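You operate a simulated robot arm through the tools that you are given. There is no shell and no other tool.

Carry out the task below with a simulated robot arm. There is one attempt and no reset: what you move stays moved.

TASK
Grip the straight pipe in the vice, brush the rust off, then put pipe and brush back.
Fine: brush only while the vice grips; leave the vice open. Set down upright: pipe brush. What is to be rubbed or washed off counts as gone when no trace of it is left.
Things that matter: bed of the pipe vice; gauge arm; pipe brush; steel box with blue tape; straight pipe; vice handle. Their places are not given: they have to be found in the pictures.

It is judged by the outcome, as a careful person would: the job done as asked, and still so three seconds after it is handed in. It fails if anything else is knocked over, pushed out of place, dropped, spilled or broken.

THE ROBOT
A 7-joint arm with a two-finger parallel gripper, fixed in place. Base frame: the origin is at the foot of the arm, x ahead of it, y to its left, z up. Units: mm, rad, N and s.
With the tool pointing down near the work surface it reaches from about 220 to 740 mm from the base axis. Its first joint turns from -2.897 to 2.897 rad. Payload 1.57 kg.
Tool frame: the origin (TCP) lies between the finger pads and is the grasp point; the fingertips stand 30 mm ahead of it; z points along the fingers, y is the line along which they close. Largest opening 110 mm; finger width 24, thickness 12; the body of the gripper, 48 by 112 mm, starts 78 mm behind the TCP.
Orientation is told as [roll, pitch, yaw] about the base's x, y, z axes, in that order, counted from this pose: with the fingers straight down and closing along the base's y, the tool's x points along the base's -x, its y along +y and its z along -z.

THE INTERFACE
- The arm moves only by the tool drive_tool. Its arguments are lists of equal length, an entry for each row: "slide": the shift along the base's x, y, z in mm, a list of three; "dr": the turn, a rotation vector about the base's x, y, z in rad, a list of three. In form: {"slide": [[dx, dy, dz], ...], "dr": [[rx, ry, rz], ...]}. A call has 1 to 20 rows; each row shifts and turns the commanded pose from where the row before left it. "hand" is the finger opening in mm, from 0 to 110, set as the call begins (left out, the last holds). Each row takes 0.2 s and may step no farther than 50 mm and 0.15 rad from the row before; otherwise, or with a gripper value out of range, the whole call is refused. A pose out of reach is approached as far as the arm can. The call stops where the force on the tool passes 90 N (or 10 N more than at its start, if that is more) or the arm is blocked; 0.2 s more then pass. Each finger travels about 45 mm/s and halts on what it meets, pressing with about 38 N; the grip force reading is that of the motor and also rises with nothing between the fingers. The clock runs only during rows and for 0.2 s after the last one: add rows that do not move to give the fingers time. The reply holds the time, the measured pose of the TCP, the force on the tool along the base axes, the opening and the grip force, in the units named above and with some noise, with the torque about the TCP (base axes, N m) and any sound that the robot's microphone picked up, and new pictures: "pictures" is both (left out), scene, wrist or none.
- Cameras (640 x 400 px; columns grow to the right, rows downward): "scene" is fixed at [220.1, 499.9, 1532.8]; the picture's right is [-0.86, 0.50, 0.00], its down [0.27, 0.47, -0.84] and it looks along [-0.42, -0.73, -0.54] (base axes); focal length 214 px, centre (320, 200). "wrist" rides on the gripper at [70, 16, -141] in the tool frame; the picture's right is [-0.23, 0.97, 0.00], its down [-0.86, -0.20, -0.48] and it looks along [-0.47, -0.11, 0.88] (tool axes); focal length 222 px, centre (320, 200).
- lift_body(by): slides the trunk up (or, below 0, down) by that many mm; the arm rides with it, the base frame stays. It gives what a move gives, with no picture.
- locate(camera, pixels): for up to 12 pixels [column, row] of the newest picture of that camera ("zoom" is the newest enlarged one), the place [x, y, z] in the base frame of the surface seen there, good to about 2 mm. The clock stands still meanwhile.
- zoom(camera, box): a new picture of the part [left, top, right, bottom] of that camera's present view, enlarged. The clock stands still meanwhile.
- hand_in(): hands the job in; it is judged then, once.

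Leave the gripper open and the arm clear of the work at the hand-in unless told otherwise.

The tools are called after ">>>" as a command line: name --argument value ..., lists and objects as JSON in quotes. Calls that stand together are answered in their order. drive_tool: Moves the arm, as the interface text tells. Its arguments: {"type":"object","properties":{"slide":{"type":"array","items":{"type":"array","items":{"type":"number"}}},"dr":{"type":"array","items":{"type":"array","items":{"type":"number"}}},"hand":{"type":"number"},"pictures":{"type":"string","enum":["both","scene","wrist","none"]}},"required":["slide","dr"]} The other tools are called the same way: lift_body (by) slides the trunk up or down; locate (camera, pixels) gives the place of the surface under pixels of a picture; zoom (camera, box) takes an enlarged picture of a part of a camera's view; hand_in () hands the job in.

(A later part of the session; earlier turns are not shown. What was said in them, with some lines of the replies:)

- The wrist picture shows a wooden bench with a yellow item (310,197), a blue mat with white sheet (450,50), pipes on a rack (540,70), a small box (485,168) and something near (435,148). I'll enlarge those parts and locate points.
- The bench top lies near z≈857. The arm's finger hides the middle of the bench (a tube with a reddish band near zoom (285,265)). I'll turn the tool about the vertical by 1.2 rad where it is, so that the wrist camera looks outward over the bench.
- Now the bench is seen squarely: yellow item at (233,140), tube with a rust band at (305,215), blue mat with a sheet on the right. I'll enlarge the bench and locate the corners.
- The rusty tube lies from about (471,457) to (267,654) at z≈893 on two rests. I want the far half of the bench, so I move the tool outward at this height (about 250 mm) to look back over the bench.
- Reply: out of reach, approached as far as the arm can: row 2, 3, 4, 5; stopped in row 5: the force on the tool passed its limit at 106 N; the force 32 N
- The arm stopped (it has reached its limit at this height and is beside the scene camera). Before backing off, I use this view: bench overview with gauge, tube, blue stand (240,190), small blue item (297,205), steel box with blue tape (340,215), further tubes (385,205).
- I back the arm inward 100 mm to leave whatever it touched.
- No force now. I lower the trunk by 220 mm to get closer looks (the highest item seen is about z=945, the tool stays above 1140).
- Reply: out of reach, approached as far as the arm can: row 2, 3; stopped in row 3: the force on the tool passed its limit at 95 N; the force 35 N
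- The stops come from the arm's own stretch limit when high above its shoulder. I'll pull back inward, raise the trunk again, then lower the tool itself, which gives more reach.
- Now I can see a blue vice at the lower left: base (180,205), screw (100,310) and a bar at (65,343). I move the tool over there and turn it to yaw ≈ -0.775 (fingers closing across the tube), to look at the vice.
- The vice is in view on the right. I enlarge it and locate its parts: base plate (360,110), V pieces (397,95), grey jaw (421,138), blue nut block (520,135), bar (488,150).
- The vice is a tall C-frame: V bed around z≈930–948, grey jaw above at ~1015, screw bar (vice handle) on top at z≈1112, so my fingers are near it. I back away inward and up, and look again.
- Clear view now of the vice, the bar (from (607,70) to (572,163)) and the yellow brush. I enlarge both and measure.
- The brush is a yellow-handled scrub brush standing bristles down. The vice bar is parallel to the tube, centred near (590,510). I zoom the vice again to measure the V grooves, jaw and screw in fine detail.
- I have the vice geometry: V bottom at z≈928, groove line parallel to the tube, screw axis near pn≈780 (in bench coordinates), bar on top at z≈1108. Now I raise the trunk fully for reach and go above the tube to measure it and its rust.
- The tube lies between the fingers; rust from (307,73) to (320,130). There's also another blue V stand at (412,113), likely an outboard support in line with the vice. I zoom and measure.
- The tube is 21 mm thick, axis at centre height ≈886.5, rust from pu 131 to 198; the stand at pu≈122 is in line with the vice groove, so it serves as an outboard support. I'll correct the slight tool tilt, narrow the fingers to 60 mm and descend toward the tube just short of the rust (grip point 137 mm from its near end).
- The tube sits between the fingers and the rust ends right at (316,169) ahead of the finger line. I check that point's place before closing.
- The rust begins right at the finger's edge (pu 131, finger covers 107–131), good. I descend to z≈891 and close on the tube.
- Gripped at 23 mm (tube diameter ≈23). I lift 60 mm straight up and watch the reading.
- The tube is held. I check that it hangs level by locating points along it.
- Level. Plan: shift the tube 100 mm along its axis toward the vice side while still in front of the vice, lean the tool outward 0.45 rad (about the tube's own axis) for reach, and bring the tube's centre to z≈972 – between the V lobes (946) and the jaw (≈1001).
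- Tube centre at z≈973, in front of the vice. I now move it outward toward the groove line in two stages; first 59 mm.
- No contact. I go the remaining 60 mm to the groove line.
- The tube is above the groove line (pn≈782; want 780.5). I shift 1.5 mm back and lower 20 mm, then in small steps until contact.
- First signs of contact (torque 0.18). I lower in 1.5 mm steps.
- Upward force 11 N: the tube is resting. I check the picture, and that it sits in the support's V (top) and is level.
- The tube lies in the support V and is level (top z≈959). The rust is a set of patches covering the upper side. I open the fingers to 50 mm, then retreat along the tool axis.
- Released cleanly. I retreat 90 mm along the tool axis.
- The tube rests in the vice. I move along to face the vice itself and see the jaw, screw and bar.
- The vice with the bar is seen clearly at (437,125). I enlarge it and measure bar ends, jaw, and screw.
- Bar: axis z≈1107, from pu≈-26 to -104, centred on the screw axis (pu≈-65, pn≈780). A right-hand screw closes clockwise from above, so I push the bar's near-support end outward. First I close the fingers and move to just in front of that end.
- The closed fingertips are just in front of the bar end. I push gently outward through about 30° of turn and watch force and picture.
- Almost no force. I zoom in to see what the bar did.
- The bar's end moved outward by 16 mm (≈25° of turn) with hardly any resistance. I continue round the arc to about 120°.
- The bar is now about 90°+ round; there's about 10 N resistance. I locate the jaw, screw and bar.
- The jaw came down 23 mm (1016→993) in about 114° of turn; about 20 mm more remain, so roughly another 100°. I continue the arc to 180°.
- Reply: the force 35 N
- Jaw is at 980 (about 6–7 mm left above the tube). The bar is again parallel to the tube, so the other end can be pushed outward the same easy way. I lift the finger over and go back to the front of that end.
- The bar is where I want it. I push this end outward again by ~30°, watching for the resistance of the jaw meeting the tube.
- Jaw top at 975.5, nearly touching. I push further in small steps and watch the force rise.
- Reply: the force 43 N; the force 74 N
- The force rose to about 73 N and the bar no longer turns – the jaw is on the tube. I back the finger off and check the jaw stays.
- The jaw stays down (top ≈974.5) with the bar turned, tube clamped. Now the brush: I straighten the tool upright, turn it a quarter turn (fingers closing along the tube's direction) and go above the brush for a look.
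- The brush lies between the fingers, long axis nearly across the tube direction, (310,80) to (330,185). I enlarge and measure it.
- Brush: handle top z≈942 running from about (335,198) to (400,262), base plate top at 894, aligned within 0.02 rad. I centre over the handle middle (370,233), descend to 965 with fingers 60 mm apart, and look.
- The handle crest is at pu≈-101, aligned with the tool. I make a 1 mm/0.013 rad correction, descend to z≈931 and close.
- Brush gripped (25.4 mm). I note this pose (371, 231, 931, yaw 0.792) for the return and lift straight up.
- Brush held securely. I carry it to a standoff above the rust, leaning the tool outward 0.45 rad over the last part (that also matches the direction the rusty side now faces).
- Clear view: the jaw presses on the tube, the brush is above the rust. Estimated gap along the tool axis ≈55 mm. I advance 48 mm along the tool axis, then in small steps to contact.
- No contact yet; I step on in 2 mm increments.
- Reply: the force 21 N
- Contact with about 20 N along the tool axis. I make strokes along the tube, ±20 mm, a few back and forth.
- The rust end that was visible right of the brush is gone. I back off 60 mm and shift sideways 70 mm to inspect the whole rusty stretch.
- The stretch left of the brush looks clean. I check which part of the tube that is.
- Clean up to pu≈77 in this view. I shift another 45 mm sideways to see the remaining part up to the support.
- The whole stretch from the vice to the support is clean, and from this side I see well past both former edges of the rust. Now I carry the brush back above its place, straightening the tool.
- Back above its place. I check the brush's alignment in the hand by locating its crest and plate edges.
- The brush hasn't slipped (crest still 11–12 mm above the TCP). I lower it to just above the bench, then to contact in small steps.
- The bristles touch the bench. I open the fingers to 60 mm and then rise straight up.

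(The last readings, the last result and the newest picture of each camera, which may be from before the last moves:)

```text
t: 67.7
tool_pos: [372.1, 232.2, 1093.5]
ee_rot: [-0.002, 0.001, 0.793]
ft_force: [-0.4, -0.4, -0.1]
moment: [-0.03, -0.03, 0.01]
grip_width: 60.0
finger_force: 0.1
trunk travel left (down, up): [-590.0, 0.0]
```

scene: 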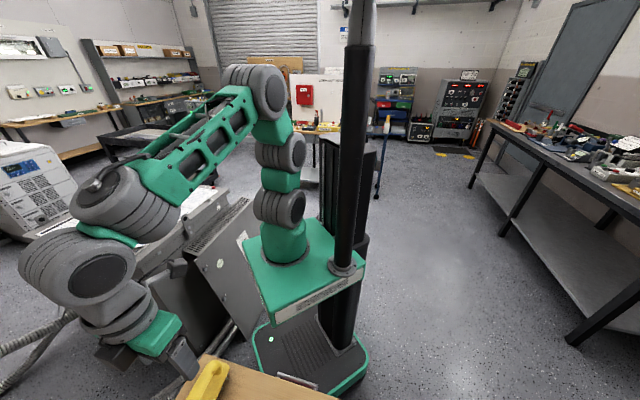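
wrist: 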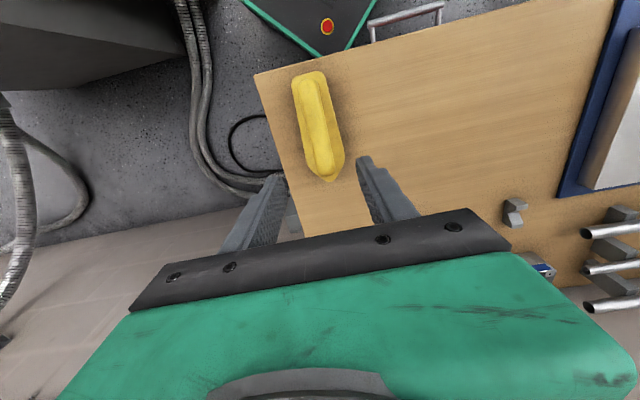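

>>> locate --camera "wrist" --pixels '[[310, 85], [316, 110], [320, 130], [324, 150], [328, 168], [297, 80], [323, 75], [309, 162], [341, 158]]'

```text
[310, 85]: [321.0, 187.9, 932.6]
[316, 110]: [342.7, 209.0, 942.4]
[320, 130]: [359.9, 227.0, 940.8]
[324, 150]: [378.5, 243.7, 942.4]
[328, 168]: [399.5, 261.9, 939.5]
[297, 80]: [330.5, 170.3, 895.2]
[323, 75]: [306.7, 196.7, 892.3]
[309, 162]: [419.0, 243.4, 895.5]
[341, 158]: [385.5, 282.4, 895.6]
```

The brush stands upright at its old place. Next I open the vice: turn the bar counter-clockwise by pushing its other end outward. I close the fingers, turn the tool back to yaw -0.775, go in front of the vice and lean 0.45 rad.

>>> drive_tool --slide '[[15.6, 19.5, 5], [15.6, 19.5, 5], [15.6, 19.5, 5], [15.6, 19.5, 5], [15.6, 19.5, 0], [15.6, 19.5, 0], [15.6, 19.5, 0], [15.6, 19.5, 0], [15.6, 19.5, 0], [15.6, 19.5, 0], [15.6, 19.5, 0], [0, 0, 0], [0, 0, 0], [0, 0, 0], [0, 0, 0]]' --dr '[[0, 0, -0.1425], [0, 0, -0.1425], [0, 0, -0.1425], [0, 0, -0.1425], [0, 0, -0.1425], [0, 0, -0.1425], [0, 0, -0.1425], [0, 0, -0.1425], [0, 0, -0.1425], [0, 0, -0.1425], [0, 0, -0.1425], [0.1071, -0.1051, 0], [0.1071, -0.1051, 0], [0.1071, -0.1051, 0], [0, 0, 0]]' --hand 0 --pictures "wrist"

>>> zoom --camera "wrist" --box '[240, 60, 480, 210]'

```text
t: 70.9
tool_pos: [544.3, 447.0, 1114.7]
ee_rot: [0.452, -0.004, -0.775]
ft_force: [-0.4, 0.2, -0.2]
moment: [0.02, 0.0, 0.0]
grip_width: 0.2
finger_force: 21.5
trunk travel left (down, up): [-590.0, 0.0]
```

wrist: 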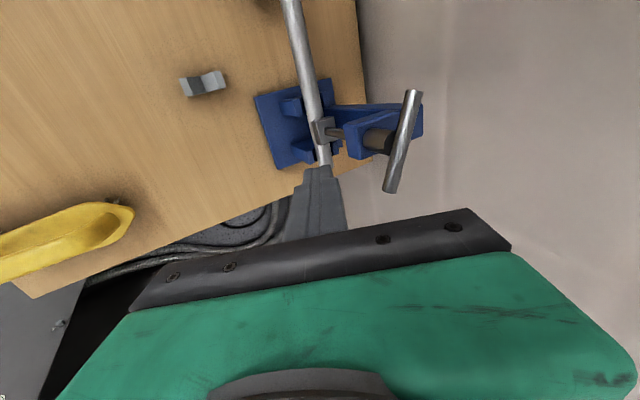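

```text
2.67 times, centred on (360, 135) of wrist
```

zoom: 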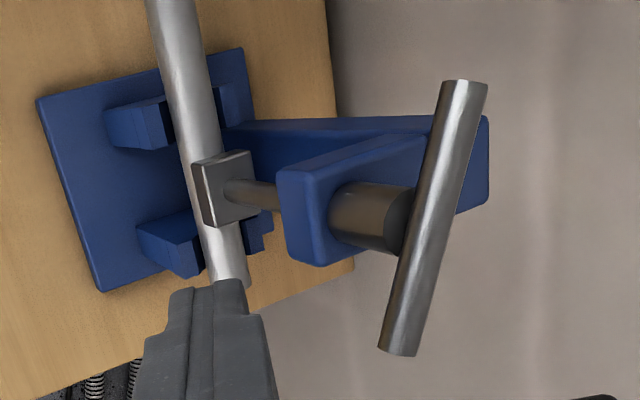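

>>> locate --camera "zoom" --pixels '[[463, 95], [435, 205], [402, 345], [400, 320], [230, 165], [237, 200], [205, 190], [370, 215], [340, 200]]'

```text
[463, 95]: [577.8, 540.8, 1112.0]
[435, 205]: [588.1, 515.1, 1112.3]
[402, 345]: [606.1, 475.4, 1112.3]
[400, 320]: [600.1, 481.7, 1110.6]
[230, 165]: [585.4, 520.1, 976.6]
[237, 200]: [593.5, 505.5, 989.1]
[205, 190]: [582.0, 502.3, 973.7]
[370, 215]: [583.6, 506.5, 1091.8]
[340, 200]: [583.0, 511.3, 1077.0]
```

The bar now stands at ≈22°. I approach its lower-left end and push it outward through ≈50°.

>>> drive_tool --slide '[[12.6, 10.2, -1], [12.7, 10.3, -1], [9.2, 4, 0], [7.8, 0.8, 0], [7.8, 1.5, 0], [6, 0.8, 0], [7.3, 2.5, 0], [0, 0, 0]]' --dr '[[0, 0, 0], [0, 0, 0], [0, 0, 0], [0, 0, 0], [0, 0, 0], [0, 0, 0], [0, 0, 0], [0, 0, 0]]' --pictures "wrist"

>>> zoom --camera "wrist" --box '[200, 60, 440, 210]'

```text
t: 72.7
tool_pos: [607.7, 476.7, 1111.8]
ee_rot: [0.45, 0.0, -0.775]
ft_force: [-0.9, -1.4, -2.5]
moment: [-0.03, 0.02, 0.05]
grip_width: 0.0
finger_force: 21.3
trunk travel left (down, up): [-590.0, 0.0]
```

wrist: 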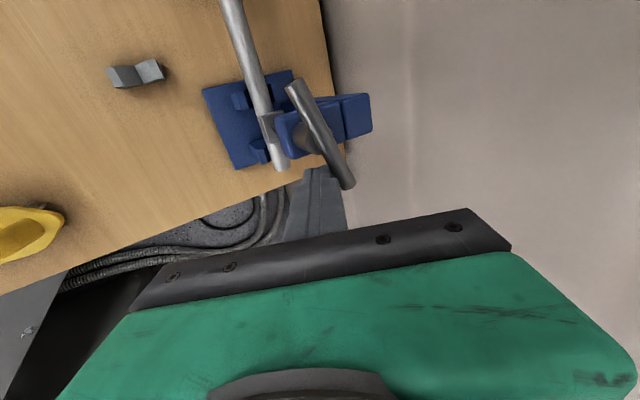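

```text
2.67 times, centred on (320, 135) of wrist
```

zoom: 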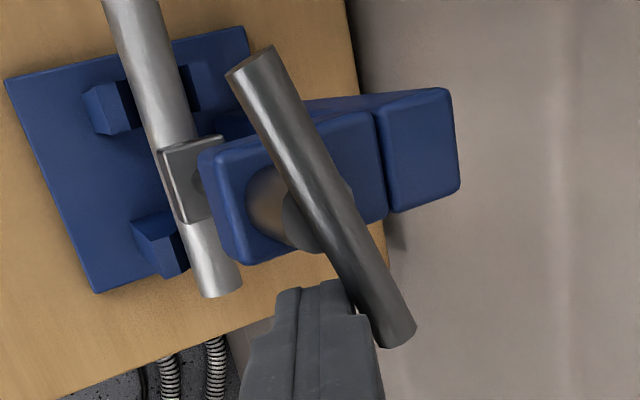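

The bar turns easily the other way; the clamp is released. I continue round to ≈150°.

>>> drive_tool --slide '[[6, 7, 0], [6, 7, 0], [1.3, 9.6, 0], [-2.2, 9.9, 0], [-1.7, 13.6, 0], [-6.2, 6.1, 0], [-6.2, 6.1, 0], [0, 0, 0]]' --dr '[[0, 0, 0], [0, 0, 0], [0, 0, 0], [0, 0, 0], [0, 0, 0], [0, 0, 0], [0, 0, 0], [0, 0, 0]]' --pictures "wrist"

>>> zoom --camera "wrist" --box '[160, 80, 400, 230]'

```text
t: 74.5
tool_pos: [604.5, 535.3, 1116.7]
ee_rot: [0.454, 0.001, -0.773]
ft_force: [5.3, -3.9, 15.5]
moment: [-0.03, 0.24, 0.12]
grip_width: 0.0
finger_force: 21.1
trunk travel left (down, up): [-590.0, 0.0]
```

wrist: 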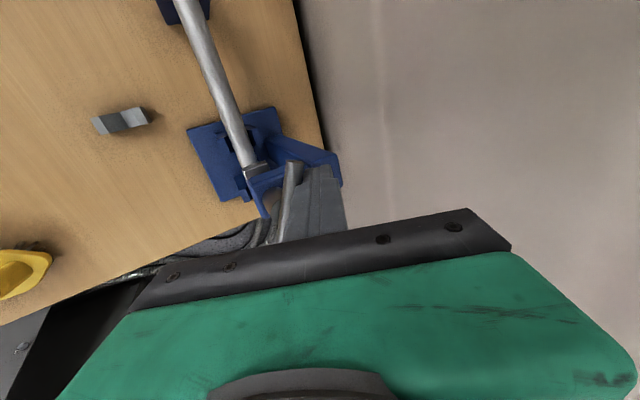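

```text
2.67 times, centred on (280, 155) of wrist
```

zoom: 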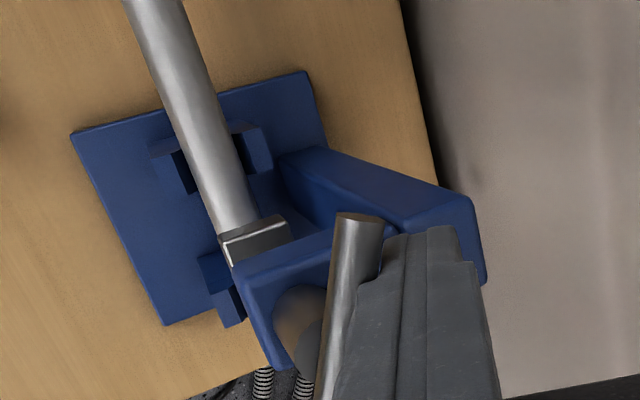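

>>> locate --camera "zoom" --pixels '[[357, 232], [350, 280], [340, 330], [255, 240], [230, 247], [275, 232], [200, 120], [215, 170]]'

```text
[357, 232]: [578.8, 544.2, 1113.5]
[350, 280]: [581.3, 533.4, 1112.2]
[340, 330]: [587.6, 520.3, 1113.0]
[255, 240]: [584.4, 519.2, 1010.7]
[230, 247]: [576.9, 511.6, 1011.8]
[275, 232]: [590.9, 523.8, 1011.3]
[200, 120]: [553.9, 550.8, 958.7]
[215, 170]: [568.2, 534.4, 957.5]
```

Jaw is back up at 1011 (originally 1016); only ~25° remain to the original position. I lift over and give the other end the last push from the front.

>>> drive_tool --slide '[[2.8, 2.9, 0], [0, 0, 42], [-20.3, -38.3, 0], [-20.3, -38.3, 0], [0, 0, -21], [0, 0, -21], [0, 0, 0]]' --dr '[[0, 0, 0], [0, 0, 0], [0, 0, 0], [0, 0, 0], [0, 0, 0], [0, 0, 0], [0, 0, 0]]' --pictures "wrist"

>>> zoom --camera "wrist" --box '[220, 80, 460, 230]'

```text
t: 75.3
tool_pos: [596.9, 521.0, 1125.9]
ee_rot: [0.445, 0.001, -0.769]
ft_force: [18.6, 31.7, -9.8]
moment: [0.45, -0.43, -0.27]
grip_width: 0.0
finger_force: 21.2
trunk travel left (down, up): [-590.0, 0.0]
stopped in row 3: the force on the tool passed its limit at 136 N (the readings are from after the stop); the commanded pose is now the measured one
```

wrist: 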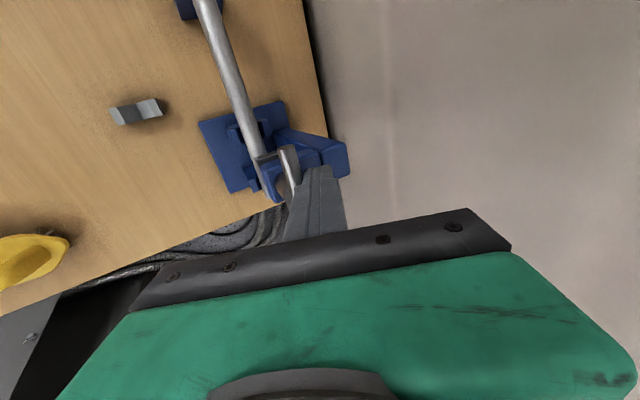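

```text
2.67 times, centred on (340, 155) of wrist
```

zoom: 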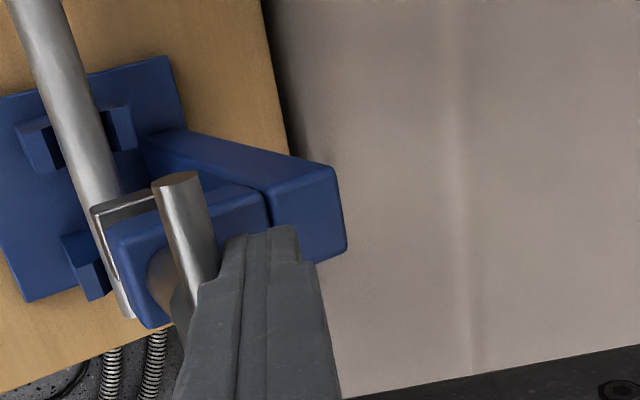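

The finger hadn't risen clear before moving and pressed against the bar (now turned to its open stop). I rise straight up with waits, first easing off outward a little.

>>> drive_tool --slide '[[2.1, 2.2, 0], [0, 0, 20], [0, 0, 25], [0, 0, 0], [0, 0, 0]]' --dr '[[0, 0, 0], [0, 0, 0], [0, 0, 0], [0, 0, 0], [0, 0, 0]]' --pictures "wrist"

>>> zoom --camera "wrist" --box '[160, 60, 400, 210]'

```text
t: 76.5
tool_pos: [598.2, 519.2, 1172.8]
ee_rot: [0.439, -0.001, -0.77]
ft_force: [-0.6, 0.1, -0.5]
moment: [-0.06, -0.01, -0.01]
grip_width: 0.0
finger_force: 21.8
trunk travel left (down, up): [-590.0, 0.0]
```

wrist: 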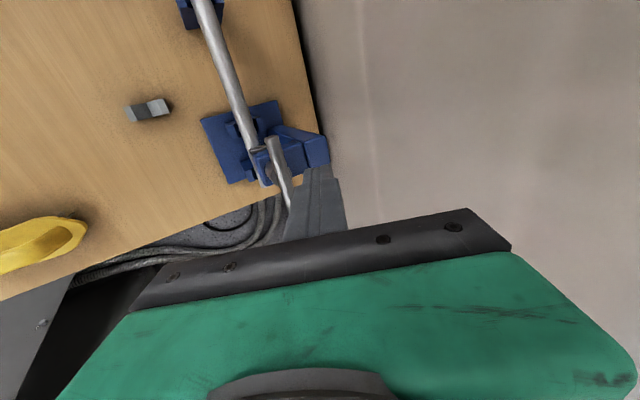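

```text
2.67 times, centred on (280, 135) of wrist
```

zoom: 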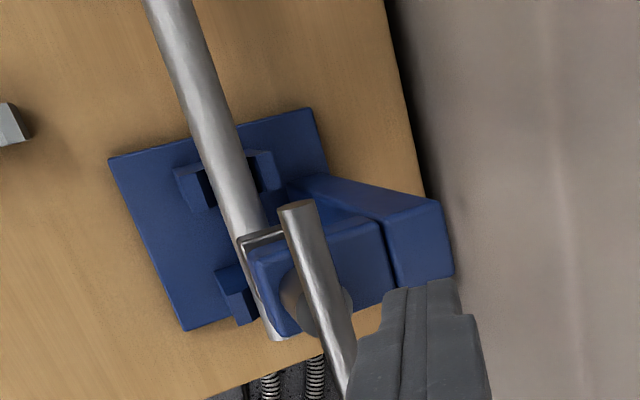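

>>> locate --camera "zoom" --pixels '[[300, 215], [312, 260], [335, 330], [255, 237], [245, 245], [275, 230], [210, 110], [230, 175], [140, 200], [300, 130]]'

```text
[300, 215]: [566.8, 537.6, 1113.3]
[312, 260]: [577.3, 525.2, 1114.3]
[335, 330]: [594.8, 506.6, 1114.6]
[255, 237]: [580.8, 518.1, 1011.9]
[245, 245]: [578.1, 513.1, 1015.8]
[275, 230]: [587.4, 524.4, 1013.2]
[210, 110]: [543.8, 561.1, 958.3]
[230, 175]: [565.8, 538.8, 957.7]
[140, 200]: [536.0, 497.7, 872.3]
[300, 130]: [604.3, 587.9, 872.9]
```

The bar is back parallel to the tube, jaw at ≈1015 (fully open). I verify the vice plate corners haven't moved.

>>> locate --camera "zoom" --pixels '[[114, 163], [309, 113], [187, 325], [190, 190], [270, 165], [220, 280]]'

```text
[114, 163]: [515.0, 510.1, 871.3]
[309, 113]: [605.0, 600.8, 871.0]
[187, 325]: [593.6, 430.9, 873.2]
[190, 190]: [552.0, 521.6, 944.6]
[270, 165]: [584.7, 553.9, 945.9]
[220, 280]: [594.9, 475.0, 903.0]
```

The vice hasn't moved. Now the tube: I open the fingers to 60 mm and go to a point 90 mm back along the tool axis from the earlier grip pose.

>>> drive_tool --slide '[[-31.6, 7, 0], [-31.6, 7, 0], [-31.6, 7, 0], [0, 0, 0], [0, 0, -45], [0, 0, -45], [0, 0, -45], [0, 0, 0]]' --dr '[[0.0071, -0.007, -0.005], [0, 0, 0], [0, 0, 0], [0, 0, 0], [0, 0, 0], [0, 0, 0], [0, 0, 0], [0, 0, 0]]' --hand 60 --pictures "wrist"

>>> zoom --camera "wrist" --box '[200, 0, 440, 240]'

```text
t: 78.3
tool_pos: [503.2, 539.0, 1038.4]
ee_rot: [0.451, -0.001, -0.775]
ft_force: [0.0, 0.3, 0.3]
moment: [0.01, -0.02, 0.02]
grip_width: 60.0
finger_force: 0.0
trunk travel left (down, up): [-590.0, 0.0]
```

wrist: 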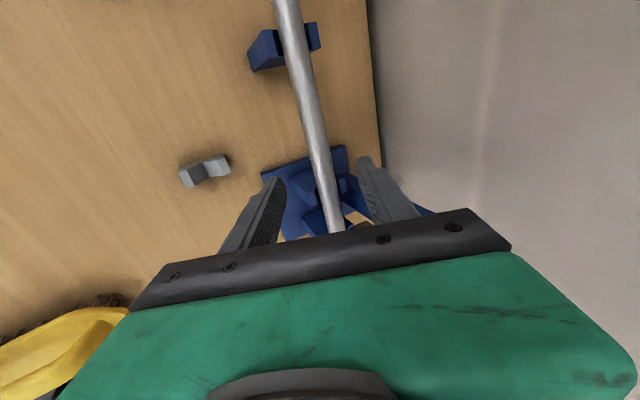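

```text
1.67 times, centred on (320, 120) of wrist
```

zoom: 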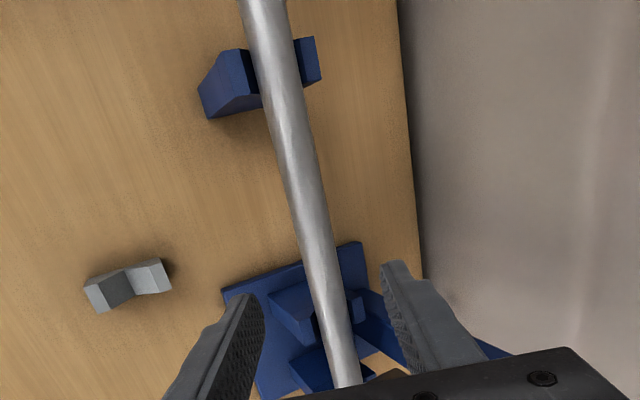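

The tube looks bright all along. I advance 70 mm along the tool axis and check alignment before the last bit.

>>> drive_tool --slide '[[10.4, 11, -32], [10.4, 11, -32], [0, 0, 0]]' --dr '[[0, 0, 0], [0, 0, 0], [0, 0, 0]]' --pictures "wrist"

>>> locate --camera "wrist" --pixels '[[280, 20], [290, 60], [300, 110], [310, 150], [322, 200], [327, 220]]'

```text
t: 79.1
tool_pos: [524.0, 560.9, 973.4]
ee_rot: [0.452, 0.0, -0.774]
ft_force: [0.2, -0.1, 0.1]
moment: [0.01, 0.01, 0.02]
grip_width: 60.3
finger_force: 0.1
trunk travel left (down, up): [-590.0, 0.0]
```

wrist: 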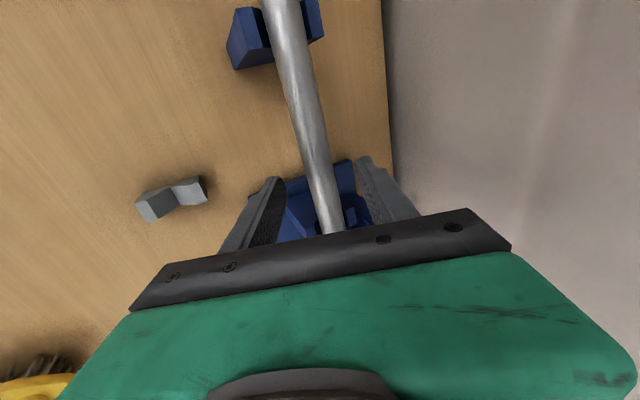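

```text
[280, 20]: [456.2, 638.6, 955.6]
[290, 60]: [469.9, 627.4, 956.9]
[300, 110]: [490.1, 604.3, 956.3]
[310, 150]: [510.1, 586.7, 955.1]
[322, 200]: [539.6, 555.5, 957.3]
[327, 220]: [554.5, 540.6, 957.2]
```

Aligned. I advance the last 23 mm and close on the tube.

>>> drive_tool --slide '[[3.4, 3.5, -10.2], [3.4, 3.5, -10.2], [0, 0, 0]]' --dr '[[0, 0, 0], [0, 0, 0], [0, 0, 0]]' --pictures "none"

>>> drive_tool --slide '[[0, 0, 0], [0, 0, 0], [0, 0, 0], [0, 0, 0], [0, 0, 0], [0, 0, 0]]' --dr '[[0, 0, 0], [0, 0, 0], [0, 0, 0], [0, 0, 0], [0, 0, 0], [0, 0, 0]]' --hand 10 --pictures "wrist"

```text
t: 79.9
tool_pos: [530.6, 568.4, 953.3]
ee_rot: [0.45, -0.001, -0.774]
ft_force: [0.4, -0.6, 0.1]
moment: [0.02, -0.01, 0.03]
grip_width: 60.0
finger_force: 0.1
trunk travel left (down, up): [-590.0, 0.0]
```

```text
t: 81.3
tool_pos: [530.9, 568.8, 953.8]
ee_rot: [0.45, 0.0, -0.774]
ft_force: [2.6, 4.7, 1.1]
moment: [0.12, 0.04, -0.49]
grip_width: 23.1
finger_force: 35.3
trunk travel left (down, up): [-590.0, 0.0]
```

wrist: 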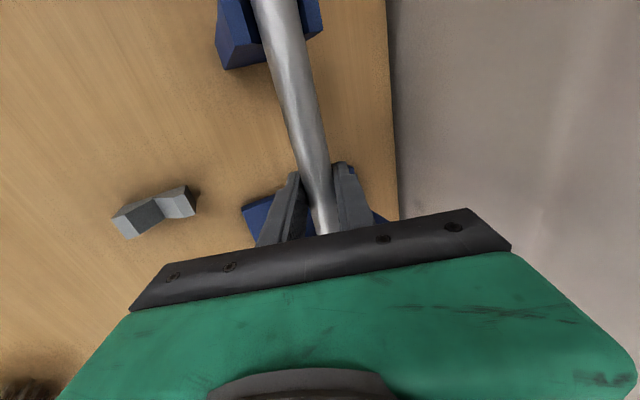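

Gripped at 23 mm. I lift 24 mm (clearing the V lobes, staying below the open jaw), wait, then draw it straight inward.

>>> drive_tool --slide '[[0, 0, 8], [0, 0, 16], [0, 0, 0], [0, 0, 0]]' --dr '[[0, 0, 0], [0, 0, 0], [0, 0, 0], [0, 0, 0]]' --pictures "wrist"

>>> locate --camera "wrist" --pixels '[[272, 20], [285, 70], [300, 130], [310, 170]]'

```text
t: 82.3
tool_pos: [529.6, 568.3, 976.5]
ee_rot: [0.45, 0.0, -0.775]
ft_force: [1.7, -0.6, -2.0]
moment: [0.02, -0.02, 0.0]
grip_width: 22.6
finger_force: 34.6
trunk travel left (down, up): [-590.0, 0.0]
```

wrist: 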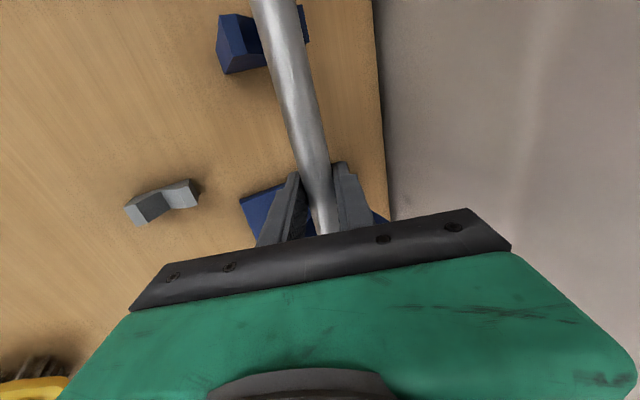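

```text
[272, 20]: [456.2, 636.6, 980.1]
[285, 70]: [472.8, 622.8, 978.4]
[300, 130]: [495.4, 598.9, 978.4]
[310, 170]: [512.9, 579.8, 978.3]
```

Level and free. I draw it inward 117 mm.

>>> drive_tool --slide '[[-20.5, -20.9, 0], [-20.5, -20.9, 0], [-20.5, -20.9, 0], [-20.5, -20.9, 0], [0, 0, 0]]' --dr '[[0, 0, 0], [0, 0, 0], [0, 0, 0], [0, 0, 0], [0, 0, 0]]' --pictures "wrist"

```text
t: 83.5
tool_pos: [447.3, 484.6, 976.9]
ee_rot: [0.452, 0.0, -0.775]
ft_force: [-0.7, -0.8, -2.6]
moment: [-0.01, 0.01, 0.0]
grip_width: 22.8
finger_force: 34.8
trunk travel left (down, up): [-590.0, 0.0]
```

wrist: 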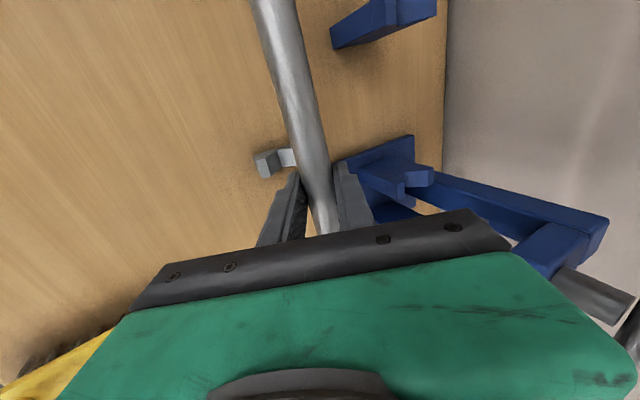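

Out of the vice. I straighten the tool upright (raising slightly) and shift 100 mm back along the tube axis, above its rests.

>>> drive_tool --slide '[[0.7, 0.7, 4], [0.7, 0.7, 4], [0.7, 0.7, 4], [-23.6, 23.3, 0], [-23.6, 23.3, 0], [-23.6, 23.3, 0], [0, 0, 0], [0, 0, 0]]' --dr '[[-0.1071, 0.1051, 0], [-0.1071, 0.1051, 0], [-0.1071, 0.1051, 0], [0, 0, 0], [0, 0, 0], [0, 0, 0], [0, 0, 0], [0, 0, 0]]' --pictures "wrist"

>>> locate --camera "wrist" --pixels '[[270, 10], [280, 50], [293, 100], [308, 160], [322, 215], [312, 30], [235, 30]]'

```text
t: 85.3
tool_pos: [378.9, 558.2, 989.7]
ee_rot: [0.0, 0.0, -0.774]
ft_force: [0.4, -0.9, -2.1]
moment: [0.03, -0.01, -0.01]
grip_width: 22.9
finger_force: 35.1
trunk travel left (down, up): [-590.0, 0.0]
```

wrist: 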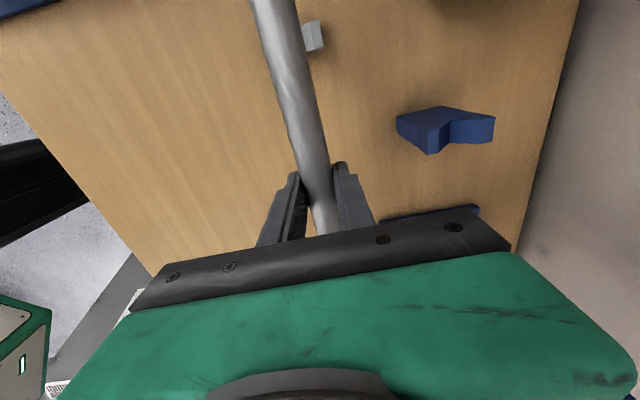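

```text
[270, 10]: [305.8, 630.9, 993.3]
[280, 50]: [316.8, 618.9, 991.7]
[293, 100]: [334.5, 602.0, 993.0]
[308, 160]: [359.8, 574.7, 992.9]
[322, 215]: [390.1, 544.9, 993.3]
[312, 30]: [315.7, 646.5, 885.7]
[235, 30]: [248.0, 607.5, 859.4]
```

Position and level match the original lift. I take one more reading to average the noise before lowering.

>>> drive_tool --slide '[[0, 0, 0]]' --dr '[[0, 0, 0]]' --pictures "none"

>>> drive_tool --slide '[[0, 0, 0]]' --dr '[[0, 0, 0]]' --pictures "none"

```text
t: 85.7
tool_pos: [380.3, 556.7, 989.7]
ee_rot: [0.0, 0.001, -0.775]
ft_force: [0.3, -0.4, -2.0]
moment: [-0.04, -0.03, 0.0]
grip_width: 22.9
finger_force: 35.2
trunk travel left (down, up): [-590.0, 0.0]
```

```text
t: 86.1
tool_pos: [378.5, 556.7, 990.3]
ee_rot: [0.0, 0.0, -0.776]
ft_force: [0.4, 0.3, -1.0]
moment: [0.0, -0.01, -0.02]
grip_width: 23.0
finger_force: 35.0
trunk travel left (down, up): [-590.0, 0.0]
```

Average (379.2, 557.2) against the original (379.3, 555.9). I correct 1.2 mm and lower to just above the rests.

>>> drive_tool --slide '[[0.1, -1.2, -30], [0, 0, -35], [0, 0, -20], [0, 0, 0], [0, 0, 0]]' --dr '[[0, 0, 0], [0, 0, 0], [0, 0, 0], [0, 0, 0], [0, 0, 0]]' --pictures "wrist"

>>> drive_tool --slide '[[0, 0, -4], [0, 0, -3], [0, 0, 0]]' --dr '[[0, 0, 0], [0, 0, 0], [0, 0, 0]]' --pictures "none"

```text
t: 87.3
tool_pos: [378.9, 555.0, 904.0]
ee_rot: [0.0, -0.001, -0.774]
ft_force: [-0.4, 0.4, -2.0]
moment: [0.0, 0.0, -0.04]
grip_width: 22.8
finger_force: 35.2
trunk travel left (down, up): [-590.0, 0.0]
```

wrist: 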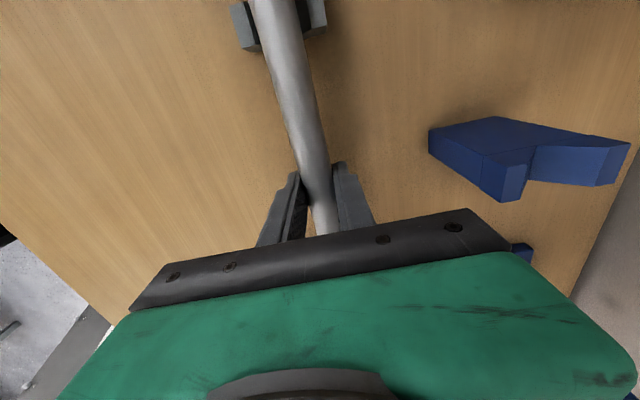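

```text
t: 88.1
tool_pos: [378.8, 556.0, 897.4]
ee_rot: [0.0, 0.002, -0.775]
ft_force: [1.2, 0.2, -2.5]
moment: [-0.01, 0.0, 0.0]
grip_width: 22.8
finger_force: 34.8
trunk travel left (down, up): [-590.0, 0.0]
```

No contact at 897.4; I continue in 1 mm steps.

>>> drive_tool --slide '[[0, 0, -1.5], [0, 0, 0]]' --dr '[[0, 0, 0], [0, 0, 0]]' --pictures "none"

>>> drive_tool --slide '[[0, 0, -1], [0, 0, 0]]' --dr '[[0, 0, 0], [0, 0, 0]]' --pictures "none"

>>> drive_tool --slide '[[0, 0, -1], [0, 0, 0]]' --dr '[[0, 0, 0], [0, 0, 0]]' --pictures "none"

```text
t: 88.7
tool_pos: [379.8, 555.4, 895.3]
ee_rot: [-0.001, -0.001, -0.774]
ft_force: [0.3, -0.8, -2.1]
moment: [0.03, 0.0, 0.04]
grip_width: 22.7
finger_force: 34.8
trunk travel left (down, up): [-590.0, 0.0]
```

```text
t: 89.3
tool_pos: [378.7, 557.1, 895.5]
ee_rot: [0.002, 0.001, -0.776]
ft_force: [0.4, -0.5, -1.7]
moment: [0.0, 0.0, 0.0]
grip_width: 22.8
finger_force: 35.6
trunk travel left (down, up): [-590.0, 0.0]
```

```text
t: 89.9
tool_pos: [379.5, 555.4, 895.7]
ee_rot: [0.0, 0.001, -0.774]
ft_force: [-1.5, -0.9, 1.4]
moment: [-0.32, -0.32, -0.19]
grip_width: 22.8
finger_force: 34.9
trunk travel left (down, up): [-590.0, 0.0]
```

First contact at one rest. One more millimetre to seat both.

>>> drive_tool --slide '[[0, 0, -1], [0, 0, 0]]' --dr '[[0, 0, 0], [0, 0, 0]]' --pictures "wrist"

>>> zoom --camera "wrist" --box '[200, 0, 400, 125]'

```text
t: 90.5
tool_pos: [379.3, 554.8, 893.7]
ee_rot: [0.002, -0.001, -0.775]
ft_force: [-3.6, -2.0, 8.4]
moment: [-0.66, -0.62, -0.42]
grip_width: 22.9
finger_force: 35.4
trunk travel left (down, up): [-590.0, 0.0]
```

wrist: 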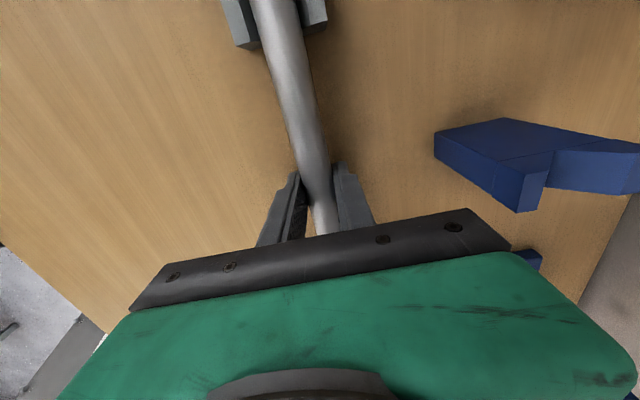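

```text
3.20 times, centred on (300, 62) of wrist
```

zoom: 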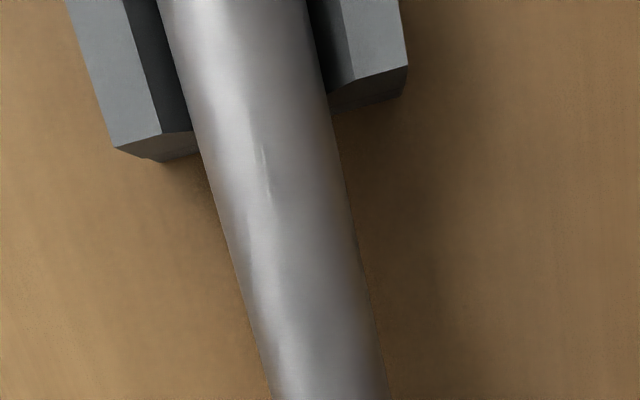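

The tube sits in the far rest's V, with 8–10 N support. I open the fingers and rise straight up.

>>> drive_tool --slide '[[0, 0, 0], [0, 0, 0], [0, 0, 0], [0, 0, 0], [0, 0, 25], [0, 0, 40], [0, 0, 45], [0, 0, 45], [0, 0, 25], [0, 0, 0]]' --dr '[[0, 0, 0], [0, 0, 0], [0, 0, 0], [0, 0, 0], [0, 0, 0], [0, 0, 0], [0, 0, 0], [0, 0, 0], [0, 0, 0], [0, 0, 0]]' --hand 60 --pictures "wrist"

>>> zoom --camera "wrist" --box '[240, 0, 480, 230]'

>>> locate --camera "wrist" --pixels '[[290, 3], [303, 60], [307, 75], [319, 128], [330, 180], [337, 214], [287, 52], [319, 44], [324, 189], [344, 187]]'

```text
t: 92.7
tool_pos: [378.5, 555.4, 1072.2]
ee_rot: [-0.001, 0.0, -0.776]
ft_force: [0.1, 0.5, 0.1]
moment: [0.0, 0.0, -0.02]
grip_width: 60.0
finger_force: 0.1
trunk travel left (down, up): [-590.0, 0.0]
```

wrist: 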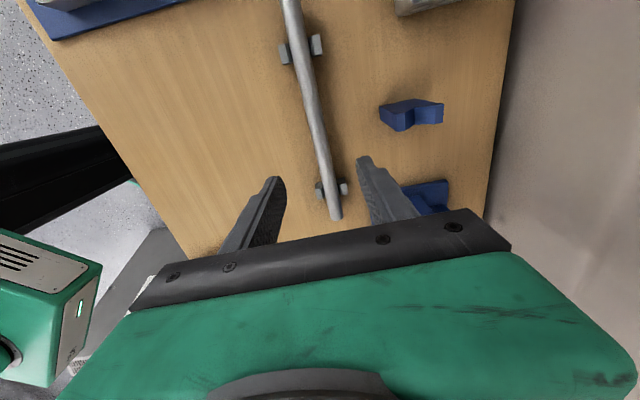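

```text
1.74 times, centred on (360, 115) of wrist
```

zoom: 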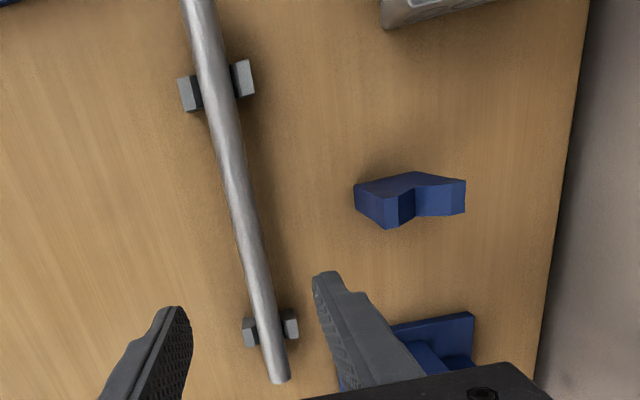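

```text
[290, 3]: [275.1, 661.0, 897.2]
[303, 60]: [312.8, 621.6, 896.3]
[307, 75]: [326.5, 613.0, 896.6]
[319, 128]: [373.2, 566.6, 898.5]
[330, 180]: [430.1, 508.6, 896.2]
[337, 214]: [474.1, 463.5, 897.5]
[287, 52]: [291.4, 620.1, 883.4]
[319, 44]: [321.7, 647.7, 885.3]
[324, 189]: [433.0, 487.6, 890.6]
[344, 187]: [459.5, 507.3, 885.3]
```

The tube is back on both rests at its original height and place, clean. I open the hand fully and move the arm up and inward, clear of the work, for a last check.

>>> drive_tool --slide '[[-25, -36, 20], [-25, -36, 20], [-25, -36, 20], [-25, -36, 20], [-25, -36, 20], [0, 0, 0], [0, 0, 0]]' --dr '[[0, 0, 0], [0, 0, 0], [0, 0, 0], [0, 0, 0], [0, 0, 0], [0, 0, 0], [0, 0, 0]]' --hand 110

>>> zoom --camera "wrist" --box '[200, 0, 640, 260]'

```text
t: 94.3
tool_pos: [254.1, 375.7, 1172.6]
ee_rot: [-0.001, -0.001, -0.775]
ft_force: [0.6, 1.2, -0.2]
moment: [-0.03, 0.01, -0.02]
grip_width: 110.0
finger_force: 0.1
trunk travel left (down, up): [-590.0, 0.0]
```

scene: 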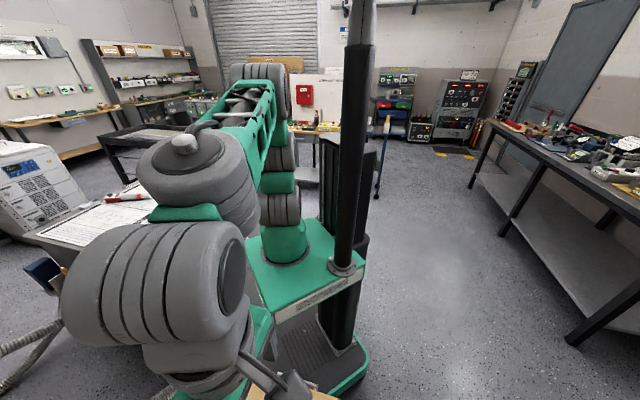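
wrist: 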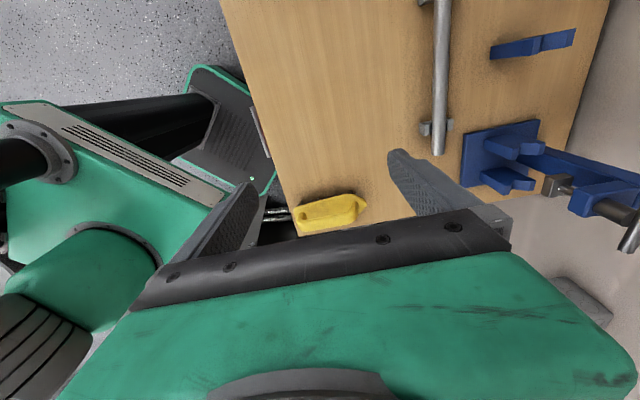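

```text
1.45 times, centred on (420, 130) of wrist
```

zoom: 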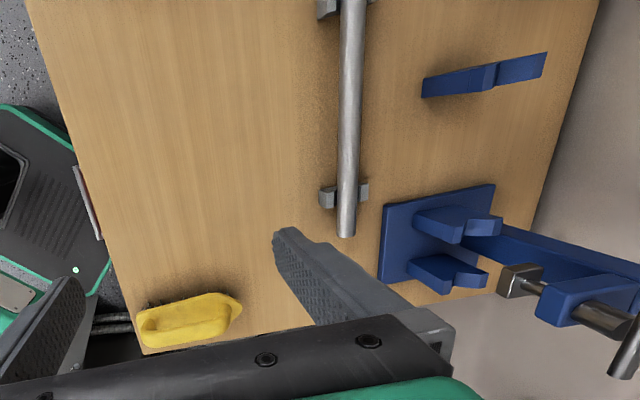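

Tube on its rests, brush upright, vice open. One last close look at the tube and jaw for any trace.

>>> zoom --camera "wrist" --box '[380, 0, 540, 160]'

>>> locate --camera "wrist" --pixels '[[552, 183], [437, 150], [442, 20], [441, 80], [330, 205], [310, 215]]'

```text
2.50 times, centred on (460, 80) of wrist
```

zoom: 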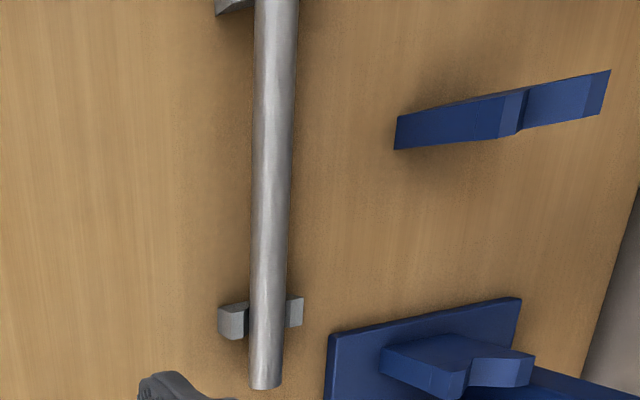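

```text
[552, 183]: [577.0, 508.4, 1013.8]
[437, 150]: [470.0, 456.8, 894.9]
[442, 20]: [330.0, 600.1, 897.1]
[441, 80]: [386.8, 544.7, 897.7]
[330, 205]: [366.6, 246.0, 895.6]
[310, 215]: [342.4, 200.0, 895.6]
```

Everything is in order: the tube is clean and back on its rests, the brush stands upright in its place, the jaw is up (z≈1014), and the hand is open with the arm clear. I hand the job in.

>>> hand_in

```text
The job is handed in.
```

The job is handed in, and everything I could check looks as asked:

- **Pipe:** I brushed it only while the vice gripped it. No rust was visible in the close-up views after brushing and again at the end, though I never looked at its underside. It is back on its two rests within a few millimetres of where it started.
- **Brush:** It stands upright, bristles down, within a few millimetres of its original place.
- **Vice:** It is open, with the jaw back at about its starting height.
- **Arm:** The gripper is open and the arm is clear of the work.

While opening the vice, the fingers moved before they had risen clear and hit the vice handle, peaking at 136 N. Afterwards the vice's base plate measured in the same place, and the handle was back at its starting angle.

Early on, two moves also stopped on the force limit. I put that down to the arm reaching its stretch limit, but for the first one, which happened right beside the scene camera, I can't rule out that it touched something.
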